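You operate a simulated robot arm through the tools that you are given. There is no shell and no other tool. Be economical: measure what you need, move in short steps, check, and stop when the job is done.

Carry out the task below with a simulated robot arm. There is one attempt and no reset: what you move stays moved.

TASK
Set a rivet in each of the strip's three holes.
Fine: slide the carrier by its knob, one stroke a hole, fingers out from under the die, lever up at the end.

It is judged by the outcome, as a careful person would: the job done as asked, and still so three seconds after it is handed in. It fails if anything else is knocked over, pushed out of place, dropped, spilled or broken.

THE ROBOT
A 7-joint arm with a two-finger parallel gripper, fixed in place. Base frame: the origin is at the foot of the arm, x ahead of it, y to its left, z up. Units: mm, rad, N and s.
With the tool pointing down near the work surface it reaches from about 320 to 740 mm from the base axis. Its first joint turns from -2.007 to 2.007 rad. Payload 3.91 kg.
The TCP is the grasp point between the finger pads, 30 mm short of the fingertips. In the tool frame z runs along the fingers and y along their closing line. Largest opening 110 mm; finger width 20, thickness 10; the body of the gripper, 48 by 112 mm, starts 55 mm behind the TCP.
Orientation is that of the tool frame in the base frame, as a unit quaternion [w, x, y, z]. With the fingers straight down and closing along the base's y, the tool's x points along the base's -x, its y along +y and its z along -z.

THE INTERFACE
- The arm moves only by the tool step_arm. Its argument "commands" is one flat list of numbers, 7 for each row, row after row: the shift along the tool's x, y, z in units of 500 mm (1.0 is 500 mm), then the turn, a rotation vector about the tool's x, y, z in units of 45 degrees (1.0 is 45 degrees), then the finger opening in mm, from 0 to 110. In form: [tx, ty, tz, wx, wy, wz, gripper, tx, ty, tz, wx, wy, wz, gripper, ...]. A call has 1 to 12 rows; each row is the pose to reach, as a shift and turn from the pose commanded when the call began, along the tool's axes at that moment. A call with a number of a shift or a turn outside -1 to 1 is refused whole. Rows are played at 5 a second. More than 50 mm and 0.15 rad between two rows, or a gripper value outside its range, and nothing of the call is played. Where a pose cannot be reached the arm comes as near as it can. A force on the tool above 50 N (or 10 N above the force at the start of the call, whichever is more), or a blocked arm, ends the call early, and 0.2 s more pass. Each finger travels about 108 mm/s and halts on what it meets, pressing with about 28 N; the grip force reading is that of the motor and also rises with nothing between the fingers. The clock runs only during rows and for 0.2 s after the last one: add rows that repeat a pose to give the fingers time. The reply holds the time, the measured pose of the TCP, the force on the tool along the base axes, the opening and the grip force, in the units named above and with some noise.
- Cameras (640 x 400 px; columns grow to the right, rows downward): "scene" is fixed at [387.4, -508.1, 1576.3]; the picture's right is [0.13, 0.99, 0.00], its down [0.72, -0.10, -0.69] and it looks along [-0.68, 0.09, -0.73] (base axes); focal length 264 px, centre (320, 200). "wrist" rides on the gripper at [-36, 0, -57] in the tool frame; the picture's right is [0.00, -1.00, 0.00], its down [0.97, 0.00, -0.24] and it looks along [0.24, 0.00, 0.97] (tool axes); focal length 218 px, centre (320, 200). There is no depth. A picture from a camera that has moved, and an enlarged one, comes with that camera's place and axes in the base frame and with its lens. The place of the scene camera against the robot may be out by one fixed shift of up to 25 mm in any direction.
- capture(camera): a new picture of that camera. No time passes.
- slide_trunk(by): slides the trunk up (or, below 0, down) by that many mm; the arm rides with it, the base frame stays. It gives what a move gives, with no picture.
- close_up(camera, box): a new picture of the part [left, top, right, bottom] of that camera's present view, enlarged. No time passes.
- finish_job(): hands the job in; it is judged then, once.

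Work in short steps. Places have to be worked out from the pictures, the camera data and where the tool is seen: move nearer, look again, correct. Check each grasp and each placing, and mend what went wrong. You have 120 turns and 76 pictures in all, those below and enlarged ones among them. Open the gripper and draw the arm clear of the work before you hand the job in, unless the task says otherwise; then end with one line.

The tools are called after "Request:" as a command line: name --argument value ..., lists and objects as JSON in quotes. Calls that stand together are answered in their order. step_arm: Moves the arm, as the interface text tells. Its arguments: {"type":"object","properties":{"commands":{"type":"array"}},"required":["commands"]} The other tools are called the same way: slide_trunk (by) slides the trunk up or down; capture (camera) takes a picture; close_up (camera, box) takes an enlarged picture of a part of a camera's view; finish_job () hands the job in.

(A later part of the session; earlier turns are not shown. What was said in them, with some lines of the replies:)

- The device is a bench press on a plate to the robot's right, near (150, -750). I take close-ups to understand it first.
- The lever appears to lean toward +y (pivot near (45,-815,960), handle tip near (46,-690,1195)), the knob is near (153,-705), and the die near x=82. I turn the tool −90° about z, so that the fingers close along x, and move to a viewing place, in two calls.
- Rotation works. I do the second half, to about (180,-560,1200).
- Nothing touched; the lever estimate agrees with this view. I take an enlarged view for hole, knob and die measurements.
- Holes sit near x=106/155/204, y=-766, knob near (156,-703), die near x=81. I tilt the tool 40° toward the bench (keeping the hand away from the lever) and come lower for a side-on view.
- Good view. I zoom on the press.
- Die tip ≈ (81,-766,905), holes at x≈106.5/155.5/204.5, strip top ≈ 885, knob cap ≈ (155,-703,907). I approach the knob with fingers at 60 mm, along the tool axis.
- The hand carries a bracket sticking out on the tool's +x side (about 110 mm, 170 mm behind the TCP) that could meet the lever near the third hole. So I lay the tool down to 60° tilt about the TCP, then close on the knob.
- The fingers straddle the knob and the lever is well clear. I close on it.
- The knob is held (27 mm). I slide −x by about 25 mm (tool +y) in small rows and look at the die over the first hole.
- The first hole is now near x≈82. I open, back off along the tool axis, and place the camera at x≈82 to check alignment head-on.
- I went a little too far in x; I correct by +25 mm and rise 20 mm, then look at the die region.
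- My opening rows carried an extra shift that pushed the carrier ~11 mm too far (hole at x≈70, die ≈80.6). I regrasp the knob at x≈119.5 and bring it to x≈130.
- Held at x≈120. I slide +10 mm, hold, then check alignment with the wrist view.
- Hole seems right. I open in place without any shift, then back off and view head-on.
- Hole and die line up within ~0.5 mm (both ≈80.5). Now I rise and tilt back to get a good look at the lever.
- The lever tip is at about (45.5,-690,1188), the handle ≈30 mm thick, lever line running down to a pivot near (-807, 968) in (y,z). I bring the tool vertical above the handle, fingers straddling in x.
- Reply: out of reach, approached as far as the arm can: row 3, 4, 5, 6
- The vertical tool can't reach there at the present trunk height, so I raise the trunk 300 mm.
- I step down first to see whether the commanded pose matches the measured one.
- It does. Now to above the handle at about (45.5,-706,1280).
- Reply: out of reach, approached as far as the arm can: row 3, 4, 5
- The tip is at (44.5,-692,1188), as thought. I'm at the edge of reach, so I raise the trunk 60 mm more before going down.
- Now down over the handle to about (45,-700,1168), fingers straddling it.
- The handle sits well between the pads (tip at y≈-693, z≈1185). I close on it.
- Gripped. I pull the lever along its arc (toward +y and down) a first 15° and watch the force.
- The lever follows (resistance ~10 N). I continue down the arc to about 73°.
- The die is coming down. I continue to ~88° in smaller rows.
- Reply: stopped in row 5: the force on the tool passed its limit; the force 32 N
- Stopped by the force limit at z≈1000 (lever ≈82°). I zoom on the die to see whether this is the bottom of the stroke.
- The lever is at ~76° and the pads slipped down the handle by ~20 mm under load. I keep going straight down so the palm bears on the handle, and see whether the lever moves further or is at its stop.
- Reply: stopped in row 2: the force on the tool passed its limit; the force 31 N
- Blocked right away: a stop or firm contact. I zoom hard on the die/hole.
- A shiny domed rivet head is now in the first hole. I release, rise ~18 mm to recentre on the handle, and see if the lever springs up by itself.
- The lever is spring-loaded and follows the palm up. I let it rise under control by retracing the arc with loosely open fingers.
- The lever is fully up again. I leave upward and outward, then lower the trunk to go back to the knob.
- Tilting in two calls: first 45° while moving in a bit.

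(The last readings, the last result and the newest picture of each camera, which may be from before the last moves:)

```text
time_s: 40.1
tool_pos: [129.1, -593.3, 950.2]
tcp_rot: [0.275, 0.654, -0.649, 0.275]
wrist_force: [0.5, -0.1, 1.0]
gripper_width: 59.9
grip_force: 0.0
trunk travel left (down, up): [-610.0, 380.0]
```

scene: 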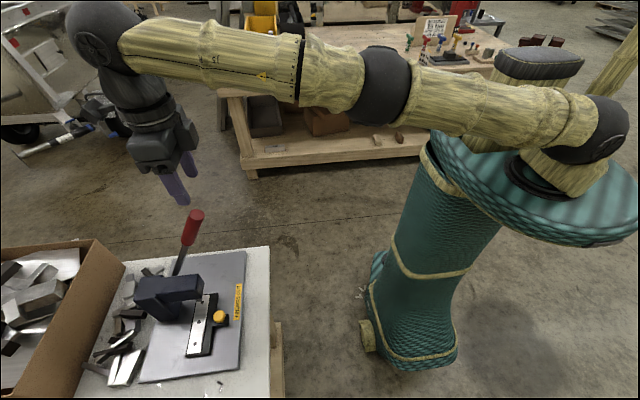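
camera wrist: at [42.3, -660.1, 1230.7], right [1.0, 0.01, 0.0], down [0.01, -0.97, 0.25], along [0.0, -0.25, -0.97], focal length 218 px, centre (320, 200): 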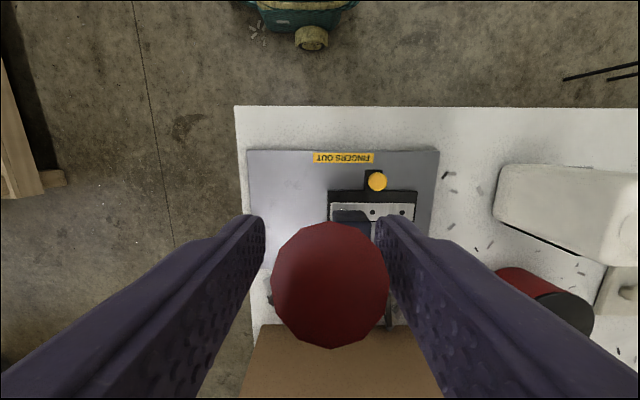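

Now the last 15° of tilt, approach the knob at x≈130 and close.

Request:
step_arm --commands '[0.03, -0.002, 0.043, 0, 0.158, 0, 60, 0.059, -0.002, 0.087, 0, 0.316, 0, 60, 0.074, -0.002, 0.145, 0, 0.316, 0, 60, 0.089, -0.002, 0.2036, 0, 0.316, 0, 60, 0.089, -0.002, 0.2036, 0, 0.316, 0, 60, 0.089, -0.002, 0.2036, 0, 0.316, 0, 40, 0.089, -0.002, 0.2036, 0, 0.316, 0, 20, 0.089, -0.002, 0.2036, 0, 0.316, 0, 20]'

Request:
capture --camera "wrist"

```text
time_s: 41.9
tool_pos: [131.7, -698.6, 910.7]
tcp_rot: [0.351, 0.615, -0.611, 0.353]
wrist_force: [-2.0, -3.0, -2.0]
gripper_width: 27.1
grip_force: 44.4
trunk travel left (down, up): [-610.0, 380.0]
```

```text
36 pictures are left
camera wrist: at [131.5, -630.9, 906.8], right [1.0, 0.01, 0.0], down [0.0, -0.28, 0.96], along [0.01, -0.96, -0.28], focal length 218 px, centre (320, 200)
```

wrist: 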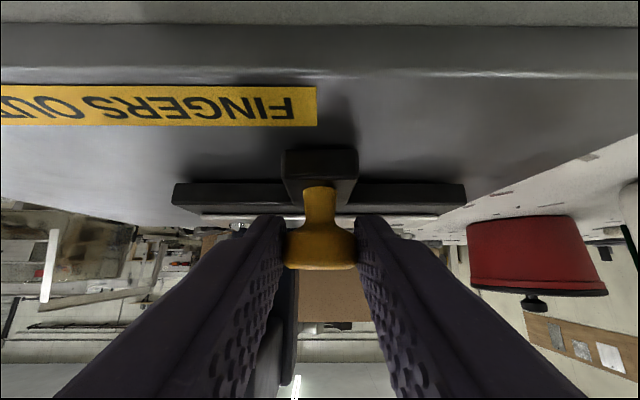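

Held. I slide −50 mm, release in place, back off and step to the side to see past the knob.

Request:
step_arm --commands '[0, 0.02, 0, 0, 0, 0, 20, 0, 0.04, 0, 0, 0, 0, 20, 0, 0.06, 0, 0, 0, 0, 20, 0, 0.08, 0, 0, 0, 0, 20, 0, 0.1, 0, 0, 0, 0, 20, 0, 0.1, 0, 0, 0, 0, 20, 0, 0.1, 0, 0, 0, 0, 45, 0, 0.1, 0, 0, 0, 0, 60, 0, 0.1, 0, 0, 0, 0, 60, 0, 0.1, -0.09, 0, 0, 0, 60, 0, 0.1, -0.173, 0, 0, 0, 60, -0.004, 0.034, -0.173, 0, 0, 0, 60]'

Request:
close_up --camera "wrist" --box '[220, 180, 340, 260]'

```text
time_s: 44.5
tool_pos: [117.1, -622.1, 950.5]
tcp_rot: [0.352, 0.616, -0.61, 0.353]
wrist_force: [-0.2, -0.2, -0.2]
gripper_width: 59.9
grip_force: 0.0
trunk travel left (down, up): [-610.0, 380.0]
```

```text
5.00 times, centred on (280, 220) of wrist
camera zoom: at [117.7, -555.0, 946.7], right [1.0, 0.01, 0.0], down [0.0, -0.28, 0.96], along [0.01, -0.96, -0.28], focal length 1091 px, centre (520, 100)
```

zoom: 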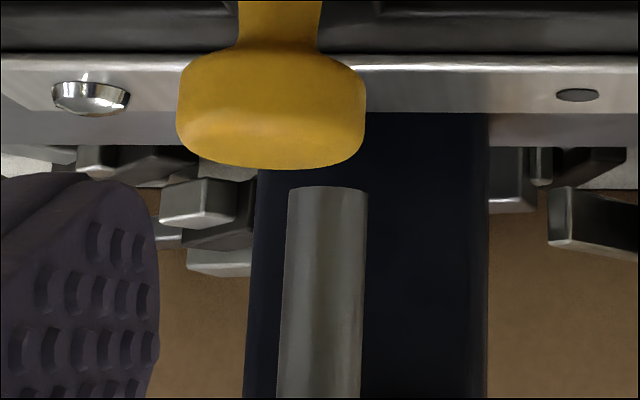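

The first rivet is properly set, and the middle hole lies within ~0.5 mm of the die line. Now back, turn upright and raise the trunk for the second stroke.

Request:
step_arm --commands '[-0.01, 0, -0.017, 0, -0.167, 0, 60, -0.02, 0, -0.035, 0, -0.333, 0, 60, -0.03, 0, -0.052, 0, -0.5, 0, 60, -0.04, 0, -0.07, 0, -0.667, 0, 60, -0.05, 0, -0.087, 0, -0.833, 0, 60, -0.06, 0, -0.104, 0, -1, 0, 60]'

Request:
slide_trunk --by 360

```text
time_s: 45.9
tool_pos: [112.2, -561.8, 952.2]
tcp_rot: [0.091, 0.703, -0.699, 0.09]
wrist_force: [0.0, 1.0, -0.3]
gripper_width: 60.0
grip_force: 0.1
trunk travel left (down, up): [-610.0, 380.0]
```

```text
time_s: 49.4
tool_pos: [112.3, -560.6, 1311.3]
tcp_rot: [0.091, 0.704, -0.698, 0.092]
wrist_force: [0.0, -0.4, -0.1]
gripper_width: 60.1
grip_force: 0.1
trunk travel left (down, up): [-970.0, 20.0]
```

Now to above the handle, upright.

Request:
step_arm --commands '[0.05, 0.034, 0.02, 0, -0.08, 0, 60, 0.11, 0.068, 0.05, 0, -0.166, 0, 60, 0.167, 0.102, 0.09, 0, -0.25, 0, 60, 0.2226, 0.136, 0.1276, 0, -0.331, 0, 60, 0.2226, 0.136, 0.1276, 0, -0.331, 0, 60]'

Request:
capture --camera "wrist"

```text
time_s: 50.6
tool_pos: [57.0, -684.8, 1279.0]
tcp_rot: [0.0, 0.712, -0.703, 0.0]
wrist_force: [1.8, 0.0, -0.8]
gripper_width: 59.8
grip_force: 0.1
trunk travel left (down, up): [-970.0, 20.0]
```

```text
34 pictures are left
camera wrist: at [56.9, -648.6, 1334.8], right [1.0, 0.01, 0.0], down [0.01, -0.97, 0.24], along [0.0, -0.24, -0.97], focal length 218 px, centre (320, 200)
```

wrist: 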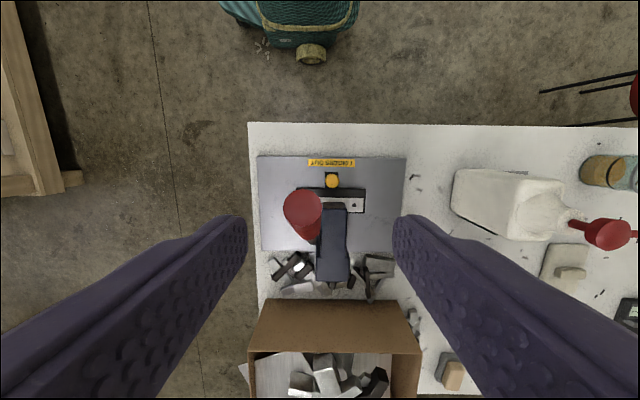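

Tip still at x≈45; I shift −12 mm, remove the small yaw, go down onto the handle and close.

Request:
step_arm --commands '[0.005, 0.024, 0.02, 0, 0, 0.018, 60, 0.014, 0.024, 0.09, 0, 0, 0.018, 60, 0.024, 0.024, 0.16, 0, 0, 0.018, 60, 0.032, 0.024, 0.22, 0, 0, 0.018, 60, 0.032, 0.024, 0.22, 0, 0, 0.018, 60, 0.032, 0.024, 0.22, 0, 0, 0.018, 40, 0.032, 0.024, 0.22, 0, 0, 0.018, 25, 0.032, 0.024, 0.22, 0, 0, 0.018, 25]'

Request:
capture --camera "wrist"

```text
time_s: 52.4
tool_pos: [41.8, -701.0, 1168.6]
tcp_rot: [0.0, -0.706, 0.709, -0.001]
wrist_force: [20.9, 2.2, -0.5]
gripper_width: 35.3
grip_force: 10.6
trunk travel left (down, up): [-970.0, 20.0]
```

```text
33 pictures are left
camera wrist: at [41.3, -666.7, 1224.1], right [1.0, -0.01, 0.0], down [-0.01, -0.97, 0.24], along [0.0, -0.24, -0.97], focal length 218 px, centre (320, 200)
```

wrist: 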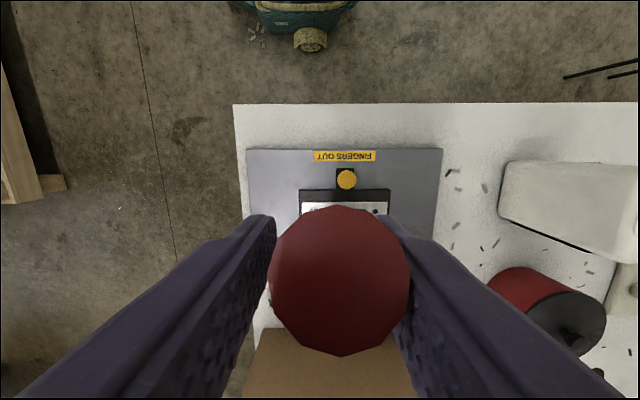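

The hand is ~3.5 mm too far −x (side force 21 N). I shift +3.5 mm and let it close.

Request:
step_arm --commands '[0, -0.0035, 0, 0, 0, 0, 32, 0, -0.007, 0, 0, 0, 0, 25, 0, -0.007, 0, 0, 0, 0, 25, 0, -0.007, 0, 0, 0, 0, 25]'

```text
time_s: 53.4
tool_pos: [40.4, -701.4, 1168.3]
tcp_rot: [-0.001, -0.705, 0.709, 0.0]
wrist_force: [17.7, -0.7, 2.6]
gripper_width: 33.8
grip_force: 8.7
trunk travel left (down, up): [-970.0, 20.0]
```

Little response; I shift another 5 mm with fingers slightly opened first.

Request:
step_arm --commands '[0, 0, 0, 0, 0, 0, 50, 0, -0.005, 0, 0, 0, 0, 50, 0, -0.01, 0, 0, 0, 0, 50, 0, -0.01, 0, 0, 0, 0, 50]'

Request:
capture --camera "wrist"

```text
time_s: 54.4
tool_pos: [43.4, -700.0, 1168.8]
tcp_rot: [0.0, -0.704, 0.71, 0.0]
wrist_force: [-0.3, -0.1, 0.3]
gripper_width: 50.1
grip_force: 0.1
trunk travel left (down, up): [-970.0, 20.0]
```

```text
32 pictures are left
camera wrist: at [43.6, -666.0, 1224.1], right [1.0, -0.01, 0.0], down [-0.01, -0.97, 0.24], along [0.0, -0.24, -0.97], focal length 218 px, centre (320, 200)
```

wrist: 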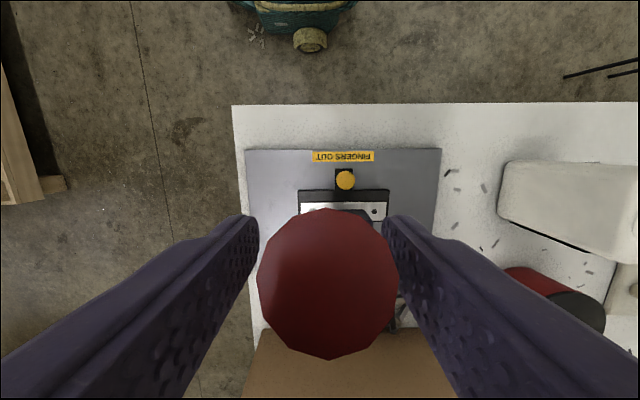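

Nearly centred; 2 mm more and close.

Request:
step_arm --commands '[0, -0.004, 0, 0, 0, 0, 50, 0, -0.004, 0, 0, 0, 0, 38, 0, -0.004, 0, 0, 0, 0, 25, 0, -0.004, 0, 0, 0, 0, 25, 0, -0.004, 0, 0, 0, 0, 25]'

```text
time_s: 55.6
tool_pos: [43.4, -701.3, 1168.9]
tcp_rot: [0.0, -0.705, 0.709, 0.0]
wrist_force: [-2.2, 0.0, -0.5]
gripper_width: 28.0
grip_force: 45.3
trunk travel left (down, up): [-970.0, 20.0]
```

Gripped well (28 mm). Pull the lever along the arc to 73°.

Request:
step_arm --commands '[-0.035, 0, 0.0204, 0, 0, 0, 25, -0.067, 0, 0.0432, 0, 0, 0, 25, -0.097, 0, 0.0688, 0, 0, 0, 25, -0.1246, 0, 0.097, 0, 0, 0, 25, -0.1496, 0, 0.1274, 0, 0, 0, 25, -0.172, 0, 0.1598, 0, 0, 0, 25, -0.1914, 0, 0.1942, 0, 0, 0, 25, -0.2076, 0, 0.23, 0, 0, 0, 25, -0.2208, 0, 0.2672, 0, 0, 0, 25]'

Request:
step_arm --commands '[-0.0055, 0, 0.019, 0, 0, 0, 25, -0.01, 0, 0.038, 0, 0, 0, 25, -0.0135, 0, 0.0575, 0, 0, 0, 25, -0.0164, 0, 0.077, 0, 0, 0, 25, -0.0182, 0, 0.0965, 0, 0, 0, 25, -0.0196, 0, 0.1164, 0, 0, 0, 25]'

Request:
close_up --camera "scene" --box '[140, 220, 280, 330]'

Request:
close_up --camera "scene" --box '[185, 275, 225, 300]'

```text
time_s: 57.6
tool_pos: [44.6, -589.7, 1034.6]
tcp_rot: [0.0, -0.704, 0.71, 0.0]
wrist_force: [-7.7, 5.9, 6.0]
gripper_width: 28.8
grip_force: 3.7
trunk travel left (down, up): [-970.0, 20.0]
```

```text
time_s: 58.8
tool_pos: [44.2, -584.1, 1000.4]
tcp_rot: [-0.007, -0.705, 0.709, -0.004]
wrist_force: [-4.7, 14.1, 28.1]
gripper_width: 28.3
grip_force: 3.0
trunk travel left (down, up): [-970.0, 20.0]
stopped in row 5: the force on the tool passed its limit (the readings are from after the stop); the commanded pose is now the measured one
```

```text
3.64 times, centred on (210, 275) of scene
camera zoom: at [387.4, -508.1, 1576.3], right [0.13, 0.99, 0.0], down [0.72, -0.1, -0.69], along [-0.68, 0.09, -0.73], focal length 961 px, centre (720, -73)
```

zoom: 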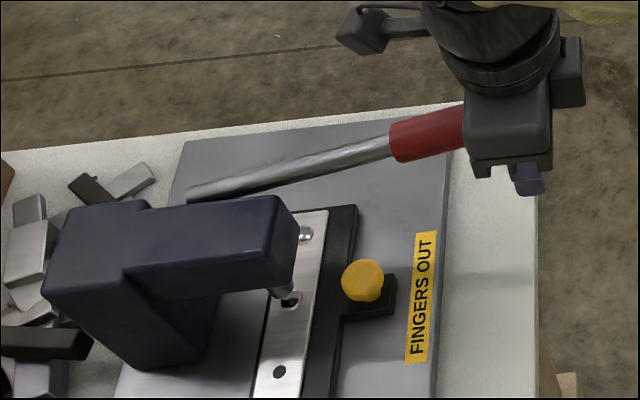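

```text
16.00 times, centred on (205, 288) of scene
camera zoom: at [387.4, -508.1, 1576.3], right [0.13, 0.99, 0.0], down [0.72, -0.1, -0.69], along [-0.68, 0.09, -0.73], focal length 4229 px, centre (2160, -1200)
```

zoom: 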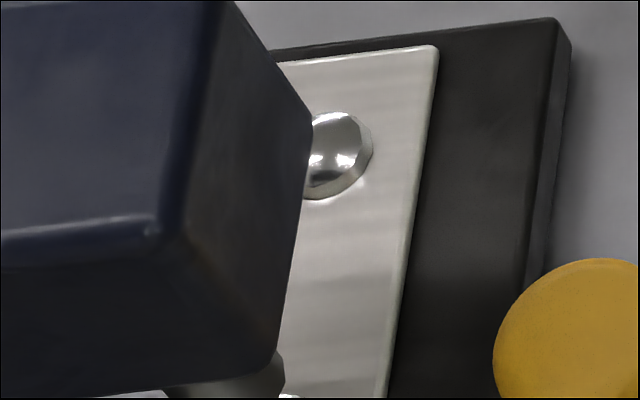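

Same stopping point, and the second hole shows the same shiny head under the die. I release and let the lever rise along the retraced arc.

Request:
step_arm --commands '[0, 0, 0, 0, 0, 0, 45, 0, 0, -0.034, 0, 0, 0, 45, 0.012, 0, -0.072, 0, 0, 0, 45, 0.0256, 0, -0.108, 0, 0, 0, 45, 0.044, 0, -0.143, 0, 0, 0, 45, 0.064, 0, -0.178, 0, 0, 0, 45, 0.088, 0, -0.21, 0, 0, 0, 45, 0.113, 0, -0.24, 0, 0, 0, 45, 0.142, 0, -0.27, 0, 0, 0, 45, 0.173, 0, -0.298, 0, 0, 0, 45, 0.2, 0, -0.325, 0, 0, 0, 45, 0.22, 0, -0.35, 0, 0, 0, 45]'

Request:
close_up --camera "scene" --box '[100, 140, 300, 340]'

```text
time_s: 61.4
tool_pos: [44.3, -695.5, 1172.3]
tcp_rot: [-0.004, -0.705, 0.709, -0.004]
wrist_force: [0.5, -0.9, 1.0]
gripper_width: 45.2
grip_force: 0.0
trunk travel left (down, up): [-970.0, 20.0]
```

```text
2.00 times, centred on (200, 240) of scene
camera zoom: at [387.4, -508.1, 1576.3], right [0.13, 0.99, 0.0], down [0.72, -0.1, -0.69], along [-0.68, 0.09, -0.73], focal length 529 px, centre (560, 120)
```

zoom: 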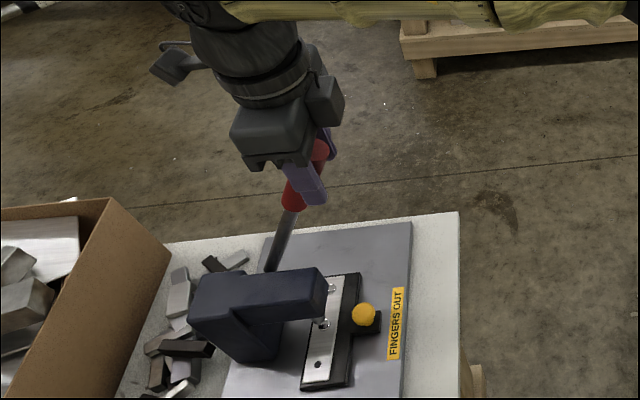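

Lever is up. I leave as before, heading for the knob now at x≈81, and lower the trunk.

Request:
step_arm --commands '[0, 0, -0.09, 0, 0, 0, 60, 0, 0, -0.15, 0, 0, 0, 60, -0.07, -0.02, -0.2, 0, 0, -0.008, 60, -0.14, -0.04, -0.23, 0, 0, -0.008, 60, -0.21, -0.06, -0.23, 0, 0, -0.008, 60, -0.28, -0.074, -0.23, 0, 0, -0.008, 60]'

Request:
slide_trunk --by -360

Request:
step_arm --commands '[0.013, 0, -0.007, 0, 0.167, 0, 60, 0.027, 0, -0.013, 0, 0.333, 0, 60, 0.04, 0, -0.02, 0, 0.5, 0, 60, 0.053, 0, -0.027, 0, 0.667, 0, 60, 0.067, 0, -0.033, 0, 0.833, 0, 60, 0.08, 0, -0.04, 0, 1, 0, 60]'

Request:
capture --camera "wrist"

```text
time_s: 62.8
tool_pos: [83.7, -554.1, 1286.4]
tcp_rot: [0.004, 0.708, -0.706, 0.004]
wrist_force: [0.0, 0.3, 0.6]
gripper_width: 59.7
grip_force: 0.1
trunk travel left (down, up): [-970.0, 20.0]
```

```text
time_s: 66.3
tool_pos: [83.1, -554.2, 927.0]
tcp_rot: [0.004, 0.707, -0.707, 0.003]
wrist_force: [-0.4, -0.3, -0.5]
gripper_width: 60.2
grip_force: 0.2
trunk travel left (down, up): [-610.0, 380.0]
```

```text
time_s: 67.7
tool_pos: [83.2, -594.5, 947.5]
tcp_rot: [0.275, 0.653, -0.651, 0.274]
wrist_force: [-0.2, 0.5, 0.1]
gripper_width: 60.0
grip_force: 0.0
trunk travel left (down, up): [-610.0, 380.0]
```

```text
28 pictures are left
camera wrist: at [84.0, -529.1, 959.5], right [1.0, 0.0, 0.0], down [0.0, -0.51, 0.86], along [0.0, -0.86, -0.51], focal length 218 px, centre (320, 200)
```

wrist: 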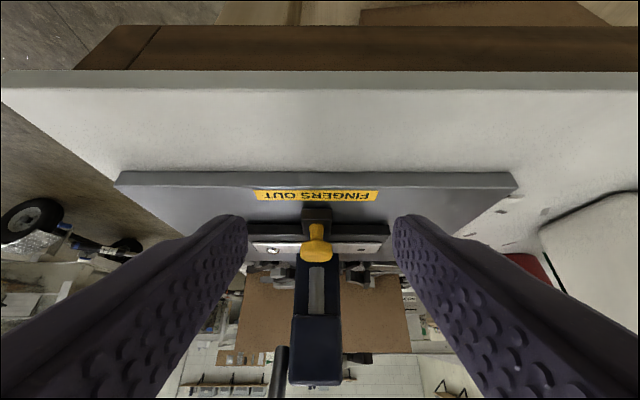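

Knob at x≈81.4. Final tilt, approach and close.

Request:
step_arm --commands '[0.03, 0.0035, 0.041, 0, 0.158, 0, 60, 0.061, 0.0035, 0.081, 0, 0.316, 0, 60, 0.076, 0.0035, 0.14, 0, 0.316, 0, 60, 0.0905, 0.0035, 0.198, 0, 0.316, 0, 60, 0.0905, 0.0035, 0.198, 0, 0.316, 0, 60, 0.0905, 0.0035, 0.198, 0, 0.316, 0, 40, 0.0905, 0.0035, 0.198, 0, 0.316, 0, 20, 0.0905, 0.0035, 0.198, 0, 0.316, 0, 20]'

Request:
capture --camera "scene"

```text
time_s: 69.5
tool_pos: [81.3, -699.1, 907.9]
tcp_rot: [0.352, 0.614, -0.612, 0.352]
wrist_force: [-1.7, -3.8, -1.9]
gripper_width: 27.3
grip_force: 45.2
trunk travel left (down, up): [-610.0, 380.0]
```

```text
27 pictures are left
```

scene: 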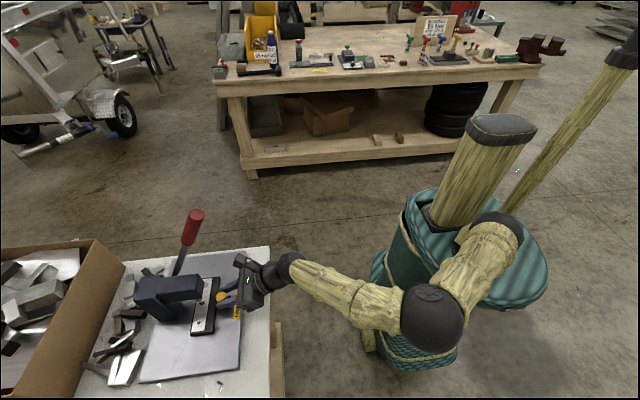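

Lever is clear. I slide −49.5 mm, release in place, back off and view at x≈82.

Request:
step_arm --commands '[0, 0.02, 0, 0, 0, 0, 20, 0, 0.04, 0, 0, 0, 0, 20, 0, 0.06, 0, 0, 0, 0, 20, 0, 0.08, 0, 0, 0, 0, 20, 0, 0.099, 0, 0, 0, 0, 20, 0, 0.099, 0, 0, 0, 0, 20, 0, 0.099, 0, 0, 0, 0, 45, 0, 0.099, 0, 0, 0, 0, 60, 0, 0.099, 0, 0, 0, 0, 60, 0, 0.099, -0.09, 0, 0, 0, 60, 0, 0.099, -0.173, 0, 0, 0, 60, -0.002, 0.01, -0.173, 0, 0, 0, 60]'

Request:
close_up --camera "wrist" --box '[250, 180, 370, 260]'

```text
time_s: 72.1
tool_pos: [77.1, -621.3, 952.2]
tcp_rot: [0.354, 0.613, -0.613, 0.352]
wrist_force: [-0.3, -0.2, -0.5]
gripper_width: 59.8
grip_force: 0.0
trunk travel left (down, up): [-610.0, 380.0]
```

```text
5.00 times, centred on (310, 220) of wrist
camera zoom: at [77.9, -554.7, 948.6], right [1.0, 0.0, 0.0], down [0.0, -0.28, 0.96], along [0.0, -0.96, -0.28], focal length 1091 px, centre (370, 100)
```

zoom: 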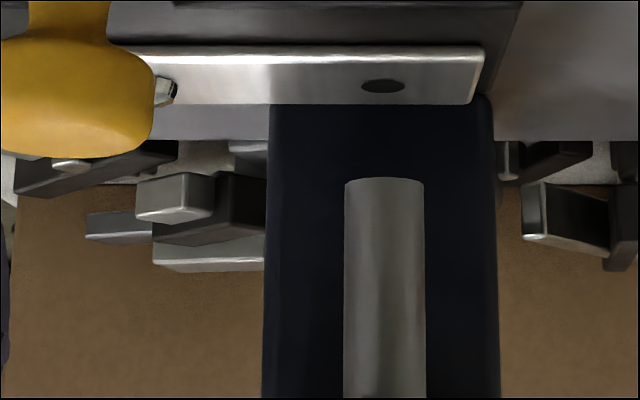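

Third hole within ~0.3 mm of the die. I back off, turn upright, raise the trunk and go above the handle.

Request:
step_arm --commands '[-0.01, -0.01, -0.017, 0, -0.167, 0, 60, -0.02, -0.02, -0.035, 0, -0.333, 0, 60, -0.03, -0.03, -0.052, 0, -0.5, 0, 60, -0.04, -0.04, -0.07, 0, -0.667, 0, 60, -0.05, -0.05, -0.087, 0, -0.833, 0, 60, -0.06, -0.06, -0.104, 0, -1, 0, 60]'

Request:
slide_trunk --by 360

```text
time_s: 73.5
tool_pos: [105.0, -560.8, 952.8]
tcp_rot: [0.091, 0.701, -0.701, 0.09]
wrist_force: [-0.7, -0.5, 0.6]
gripper_width: 59.8
grip_force: 0.0
trunk travel left (down, up): [-610.0, 380.0]
```

```text
time_s: 77.0
tool_pos: [107.1, -560.6, 1311.4]
tcp_rot: [0.092, 0.702, -0.701, 0.092]
wrist_force: [-0.2, 0.9, -1.4]
gripper_width: 59.9
grip_force: 0.0
trunk travel left (down, up): [-970.0, 20.0]
```

Now above the handle.

Request:
step_arm --commands '[0.05, 0.03, 0.02, 0, -0.08, 0, 60, 0.11, 0.06, 0.05, 0, -0.166, 0, 60, 0.165, 0.09, 0.09, 0, -0.25, 0, 60, 0.216, 0.12, 0.135, 0, -0.331, 0, 60, 0.216, 0.12, 0.135, 0, -0.331, 0, 60, 0.216, 0.12, 0.135, 0, -0.331, 0, 60]'

Request:
close_up --camera "wrist" --box '[240, 120, 400, 240]'

```text
time_s: 78.4
tool_pos: [45.1, -683.9, 1272.9]
tcp_rot: [-0.001, 0.707, -0.707, 0.0]
wrist_force: [-0.2, -0.7, 0.1]
gripper_width: 59.9
grip_force: 0.1
trunk travel left (down, up): [-970.0, 20.0]
```

```text
3.33 times, centred on (320, 180) of wrist
camera zoom: at [45.9, -649.3, 1328.8], right [1.0, 0.0, 0.0], down [0.0, -0.97, 0.24], along [0.0, -0.24, -0.97], focal length 728 px, centre (320, 267)
```

zoom: 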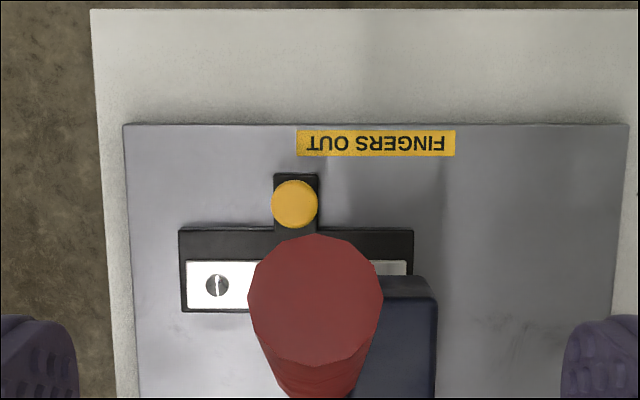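

Handle at x≈44.9, hand at ≈45.5. Straight down and close.

Request:
step_arm --commands '[0.01, 0.001, 0.07, 0, 0, 0, 60, 0.024, 0.001, 0.14, 0, 0, 0, 60, 0.034, 0.001, 0.208, 0, 0, 0, 60, 0.034, 0.001, 0.208, 0, 0, 0, 60, 0.034, 0.001, 0.208, 0, 0, 0, 40, 0.034, 0.001, 0.208, 0, 0, 0, 25, 0.034, 0.001, 0.208, 0, 0, 0, 25, 0.034, 0.001, 0.208, 0, 0, 0, 25]'

```text
time_s: 80.2
tool_pos: [43.4, -698.3, 1170.4]
tcp_rot: [0.0, 0.708, -0.706, -0.002]
wrist_force: [-11.9, 1.4, -0.7]
gripper_width: 27.9
grip_force: 45.4
trunk travel left (down, up): [-970.0, 20.0]
```

Gripped. Third stroke along the arc.

Request:
step_arm --commands '[-0.035, 0, 0.0204, 0, 0, 0, 25, -0.067, 0, 0.0432, 0, 0, 0, 25, -0.097, 0, 0.0688, 0, 0, 0, 25, -0.1246, 0, 0.097, 0, 0, 0, 25, -0.1496, 0, 0.1274, 0, 0, 0, 25, -0.172, 0, 0.1598, 0, 0, 0, 25, -0.1914, 0, 0.1942, 0, 0, 0, 25, -0.2076, 0, 0.23, 0, 0, 0, 25, -0.2208, 0, 0.2672, 0, 0, 0, 25]'

Request:
step_arm --commands '[-0.0055, 0, 0.019, 0, 0, 0, 25, -0.01, 0, 0.038, 0, 0, 0, 25, -0.0135, 0, 0.0575, 0, 0, 0, 25, -0.0164, 0, 0.077, 0, 0, 0, 25, -0.0182, 0, 0.0965, 0, 0, 0, 25, -0.0196, 0, 0.1164, 0, 0, 0, 25]'

Request:
close_up --camera "scene" --box '[140, 220, 280, 330]'

```text
time_s: 82.2
tool_pos: [45.2, -586.7, 1037.0]
tcp_rot: [0.0, -0.707, 0.707, 0.0]
wrist_force: [-9.2, 5.2, 6.0]
gripper_width: 29.9
grip_force: 5.0
trunk travel left (down, up): [-970.0, 20.0]
```

```text
time_s: 83.4
tool_pos: [43.8, -582.7, 1000.1]
tcp_rot: [0.007, 0.709, -0.705, 0.004]
wrist_force: [-2.5, 18.3, 31.7]
gripper_width: 28.2
grip_force: 3.3
trunk travel left (down, up): [-970.0, 20.0]
stopped in row 6: the force on the tool passed its limit (the readings are from after the stop); the commanded pose is now the measured one
```

```text
3.64 times, centred on (210, 275) of scene
camera zoom: at [387.4, -508.1, 1576.3], right [0.13, 0.99, 0.0], down [0.72, -0.1, -0.69], along [-0.68, 0.09, -0.73], focal length 961 px, centre (720, -73)
```

zoom: 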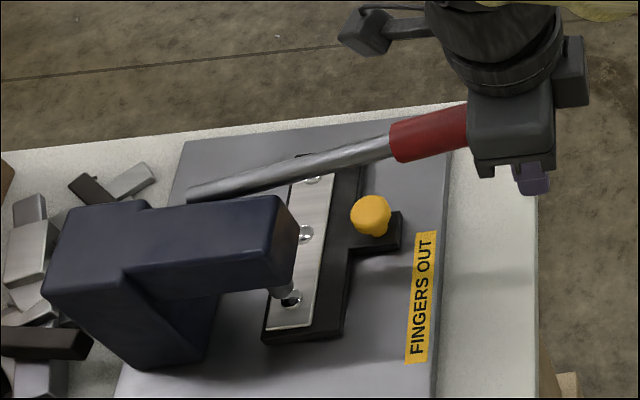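

Same bottom stop, and a rivet head is under the die. I let the lever rise again.

Request:
step_arm --commands '[0, 0, 0, 0, 0, 0, 45, 0, 0, -0.034, 0, 0, 0, 45, 0.012, 0, -0.072, 0, 0, 0, 45, 0.0256, 0, -0.108, 0, 0, 0, 45, 0.044, 0, -0.143, 0, 0, 0, 45, 0.064, 0, -0.178, 0, 0, 0, 45, 0.088, 0, -0.21, 0, 0, 0, 45, 0.113, 0, -0.24, 0, 0, 0, 45, 0.142, 0, -0.27, 0, 0, 0, 45, 0.173, 0, -0.298, 0, 0, 0, 45, 0.2, 0, -0.325, 0, 0, 0, 45, 0.22, 0, -0.35, 0, 0, 0, 45]'

Request:
step_arm --commands '[0, 0, 0, 0, 0, 0, 60, 0, 0, -0.09, 0, 0, 0, 60, 0, 0, -0.16, 0, 0, 0, 60, -0.07, -0.02, -0.2, 0, 0, 0, 60, -0.14, -0.04, -0.23, 0, 0, 0, 60, -0.21, -0.06, -0.23, 0, 0, 0, 60, -0.28, -0.074, -0.23, 0, 0, 0, 60, -0.35, -0.074, -0.23, 0, 0, 0, 60]'

Request:
close_up --camera "scene" --box '[100, 190, 300, 390]'

Request:
capture --camera "wrist"

```text
time_s: 86.0
tool_pos: [44.6, -694.1, 1173.3]
tcp_rot: [0.004, 0.708, -0.706, 0.002]
wrist_force: [0.3, 0.0, 0.2]
gripper_width: 45.0
grip_force: 0.0
trunk travel left (down, up): [-970.0, 20.0]
```

```text
time_s: 87.8
tool_pos: [81.0, -515.2, 1285.9]
tcp_rot: [0.005, 0.709, -0.705, 0.003]
wrist_force: [-0.3, 0.3, 0.2]
gripper_width: 59.9
grip_force: 0.0
trunk travel left (down, up): [-970.0, 20.0]
```

```text
2.00 times, centred on (200, 290) of scene
camera zoom: at [387.4, -508.1, 1576.3], right [0.13, 0.99, 0.0], down [0.72, -0.1, -0.69], along [-0.68, 0.09, -0.73], focal length 529 px, centre (560, 20)
```

zoom: 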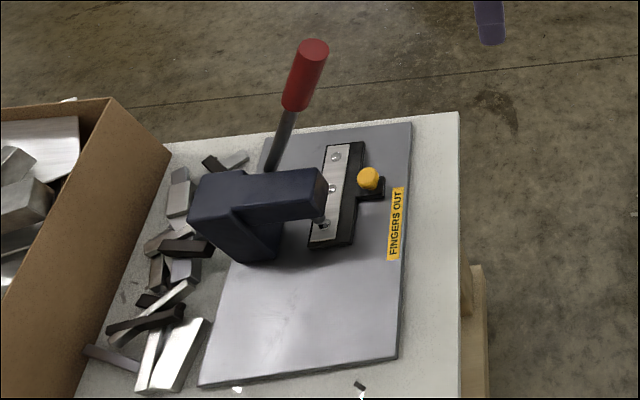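

```text
22 pictures are left
camera wrist: at [82.3, -480.0, 1340.8], right [1.0, 0.0, 0.0], down [0.01, -0.97, 0.25], along [0.0, -0.25, -0.97], focal length 218 px, centre (320, 200)
```

wrist: 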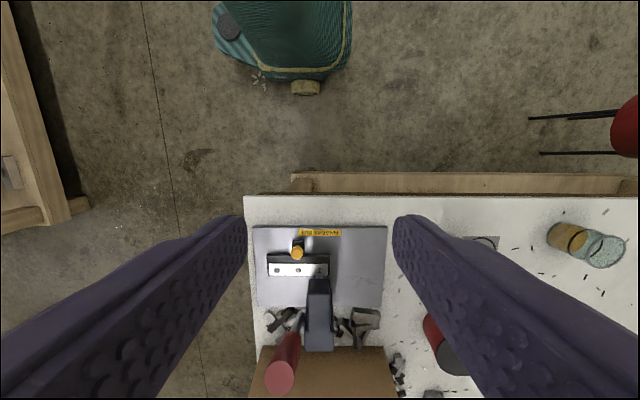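

The lever is up. I check the rivets, especially the third, with enlarged views.

Request:
close_up --camera "scene" --box '[190, 255, 240, 320]'

Request:
close_up --camera "wrist" --box '[255, 225, 345, 285]'

```text
6.15 times, centred on (215, 288) of scene
camera zoom: at [387.4, -508.1, 1576.3], right [0.13, 0.99, 0.0], down [0.72, -0.1, -0.69], along [-0.68, 0.09, -0.73], focal length 1627 px, centre (966, -338)
```

zoom: 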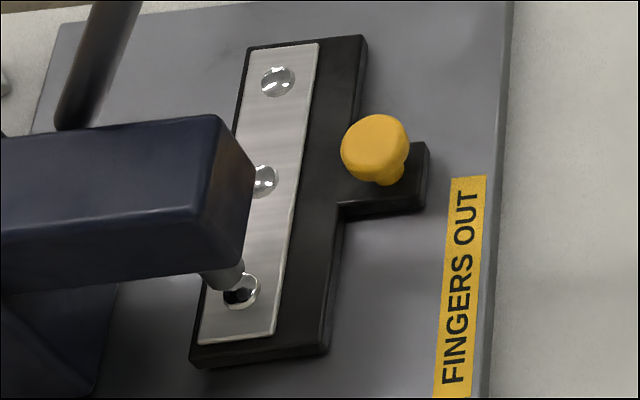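

```text
6.67 times, centred on (300, 255) of wrist
camera zoom: at [82.3, -480.0, 1340.8], right [1.0, 0.0, 0.0], down [0.01, -0.97, 0.25], along [0.0, -0.25, -0.97], focal length 1455 px, centre (453, -167)
```

zoom: 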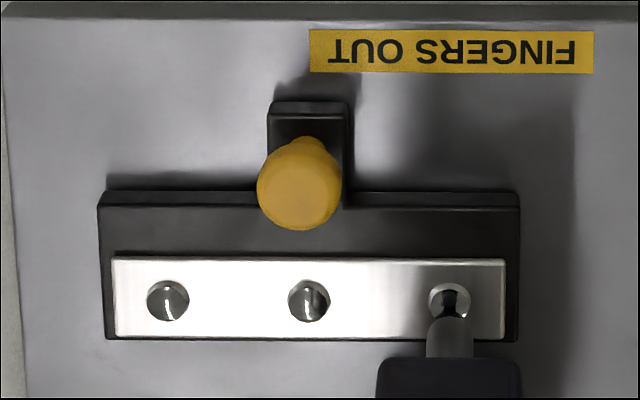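

All three holes show domed rivet heads, the lever is up, and the arm is open and clear. I hand the job in.

Request:
finish_job

```text
The job is handed in.
```

A rivet is set in each of the strip's three holes, one lever stroke per hole. The lever is back up, and the gripper is open and clear of the press.
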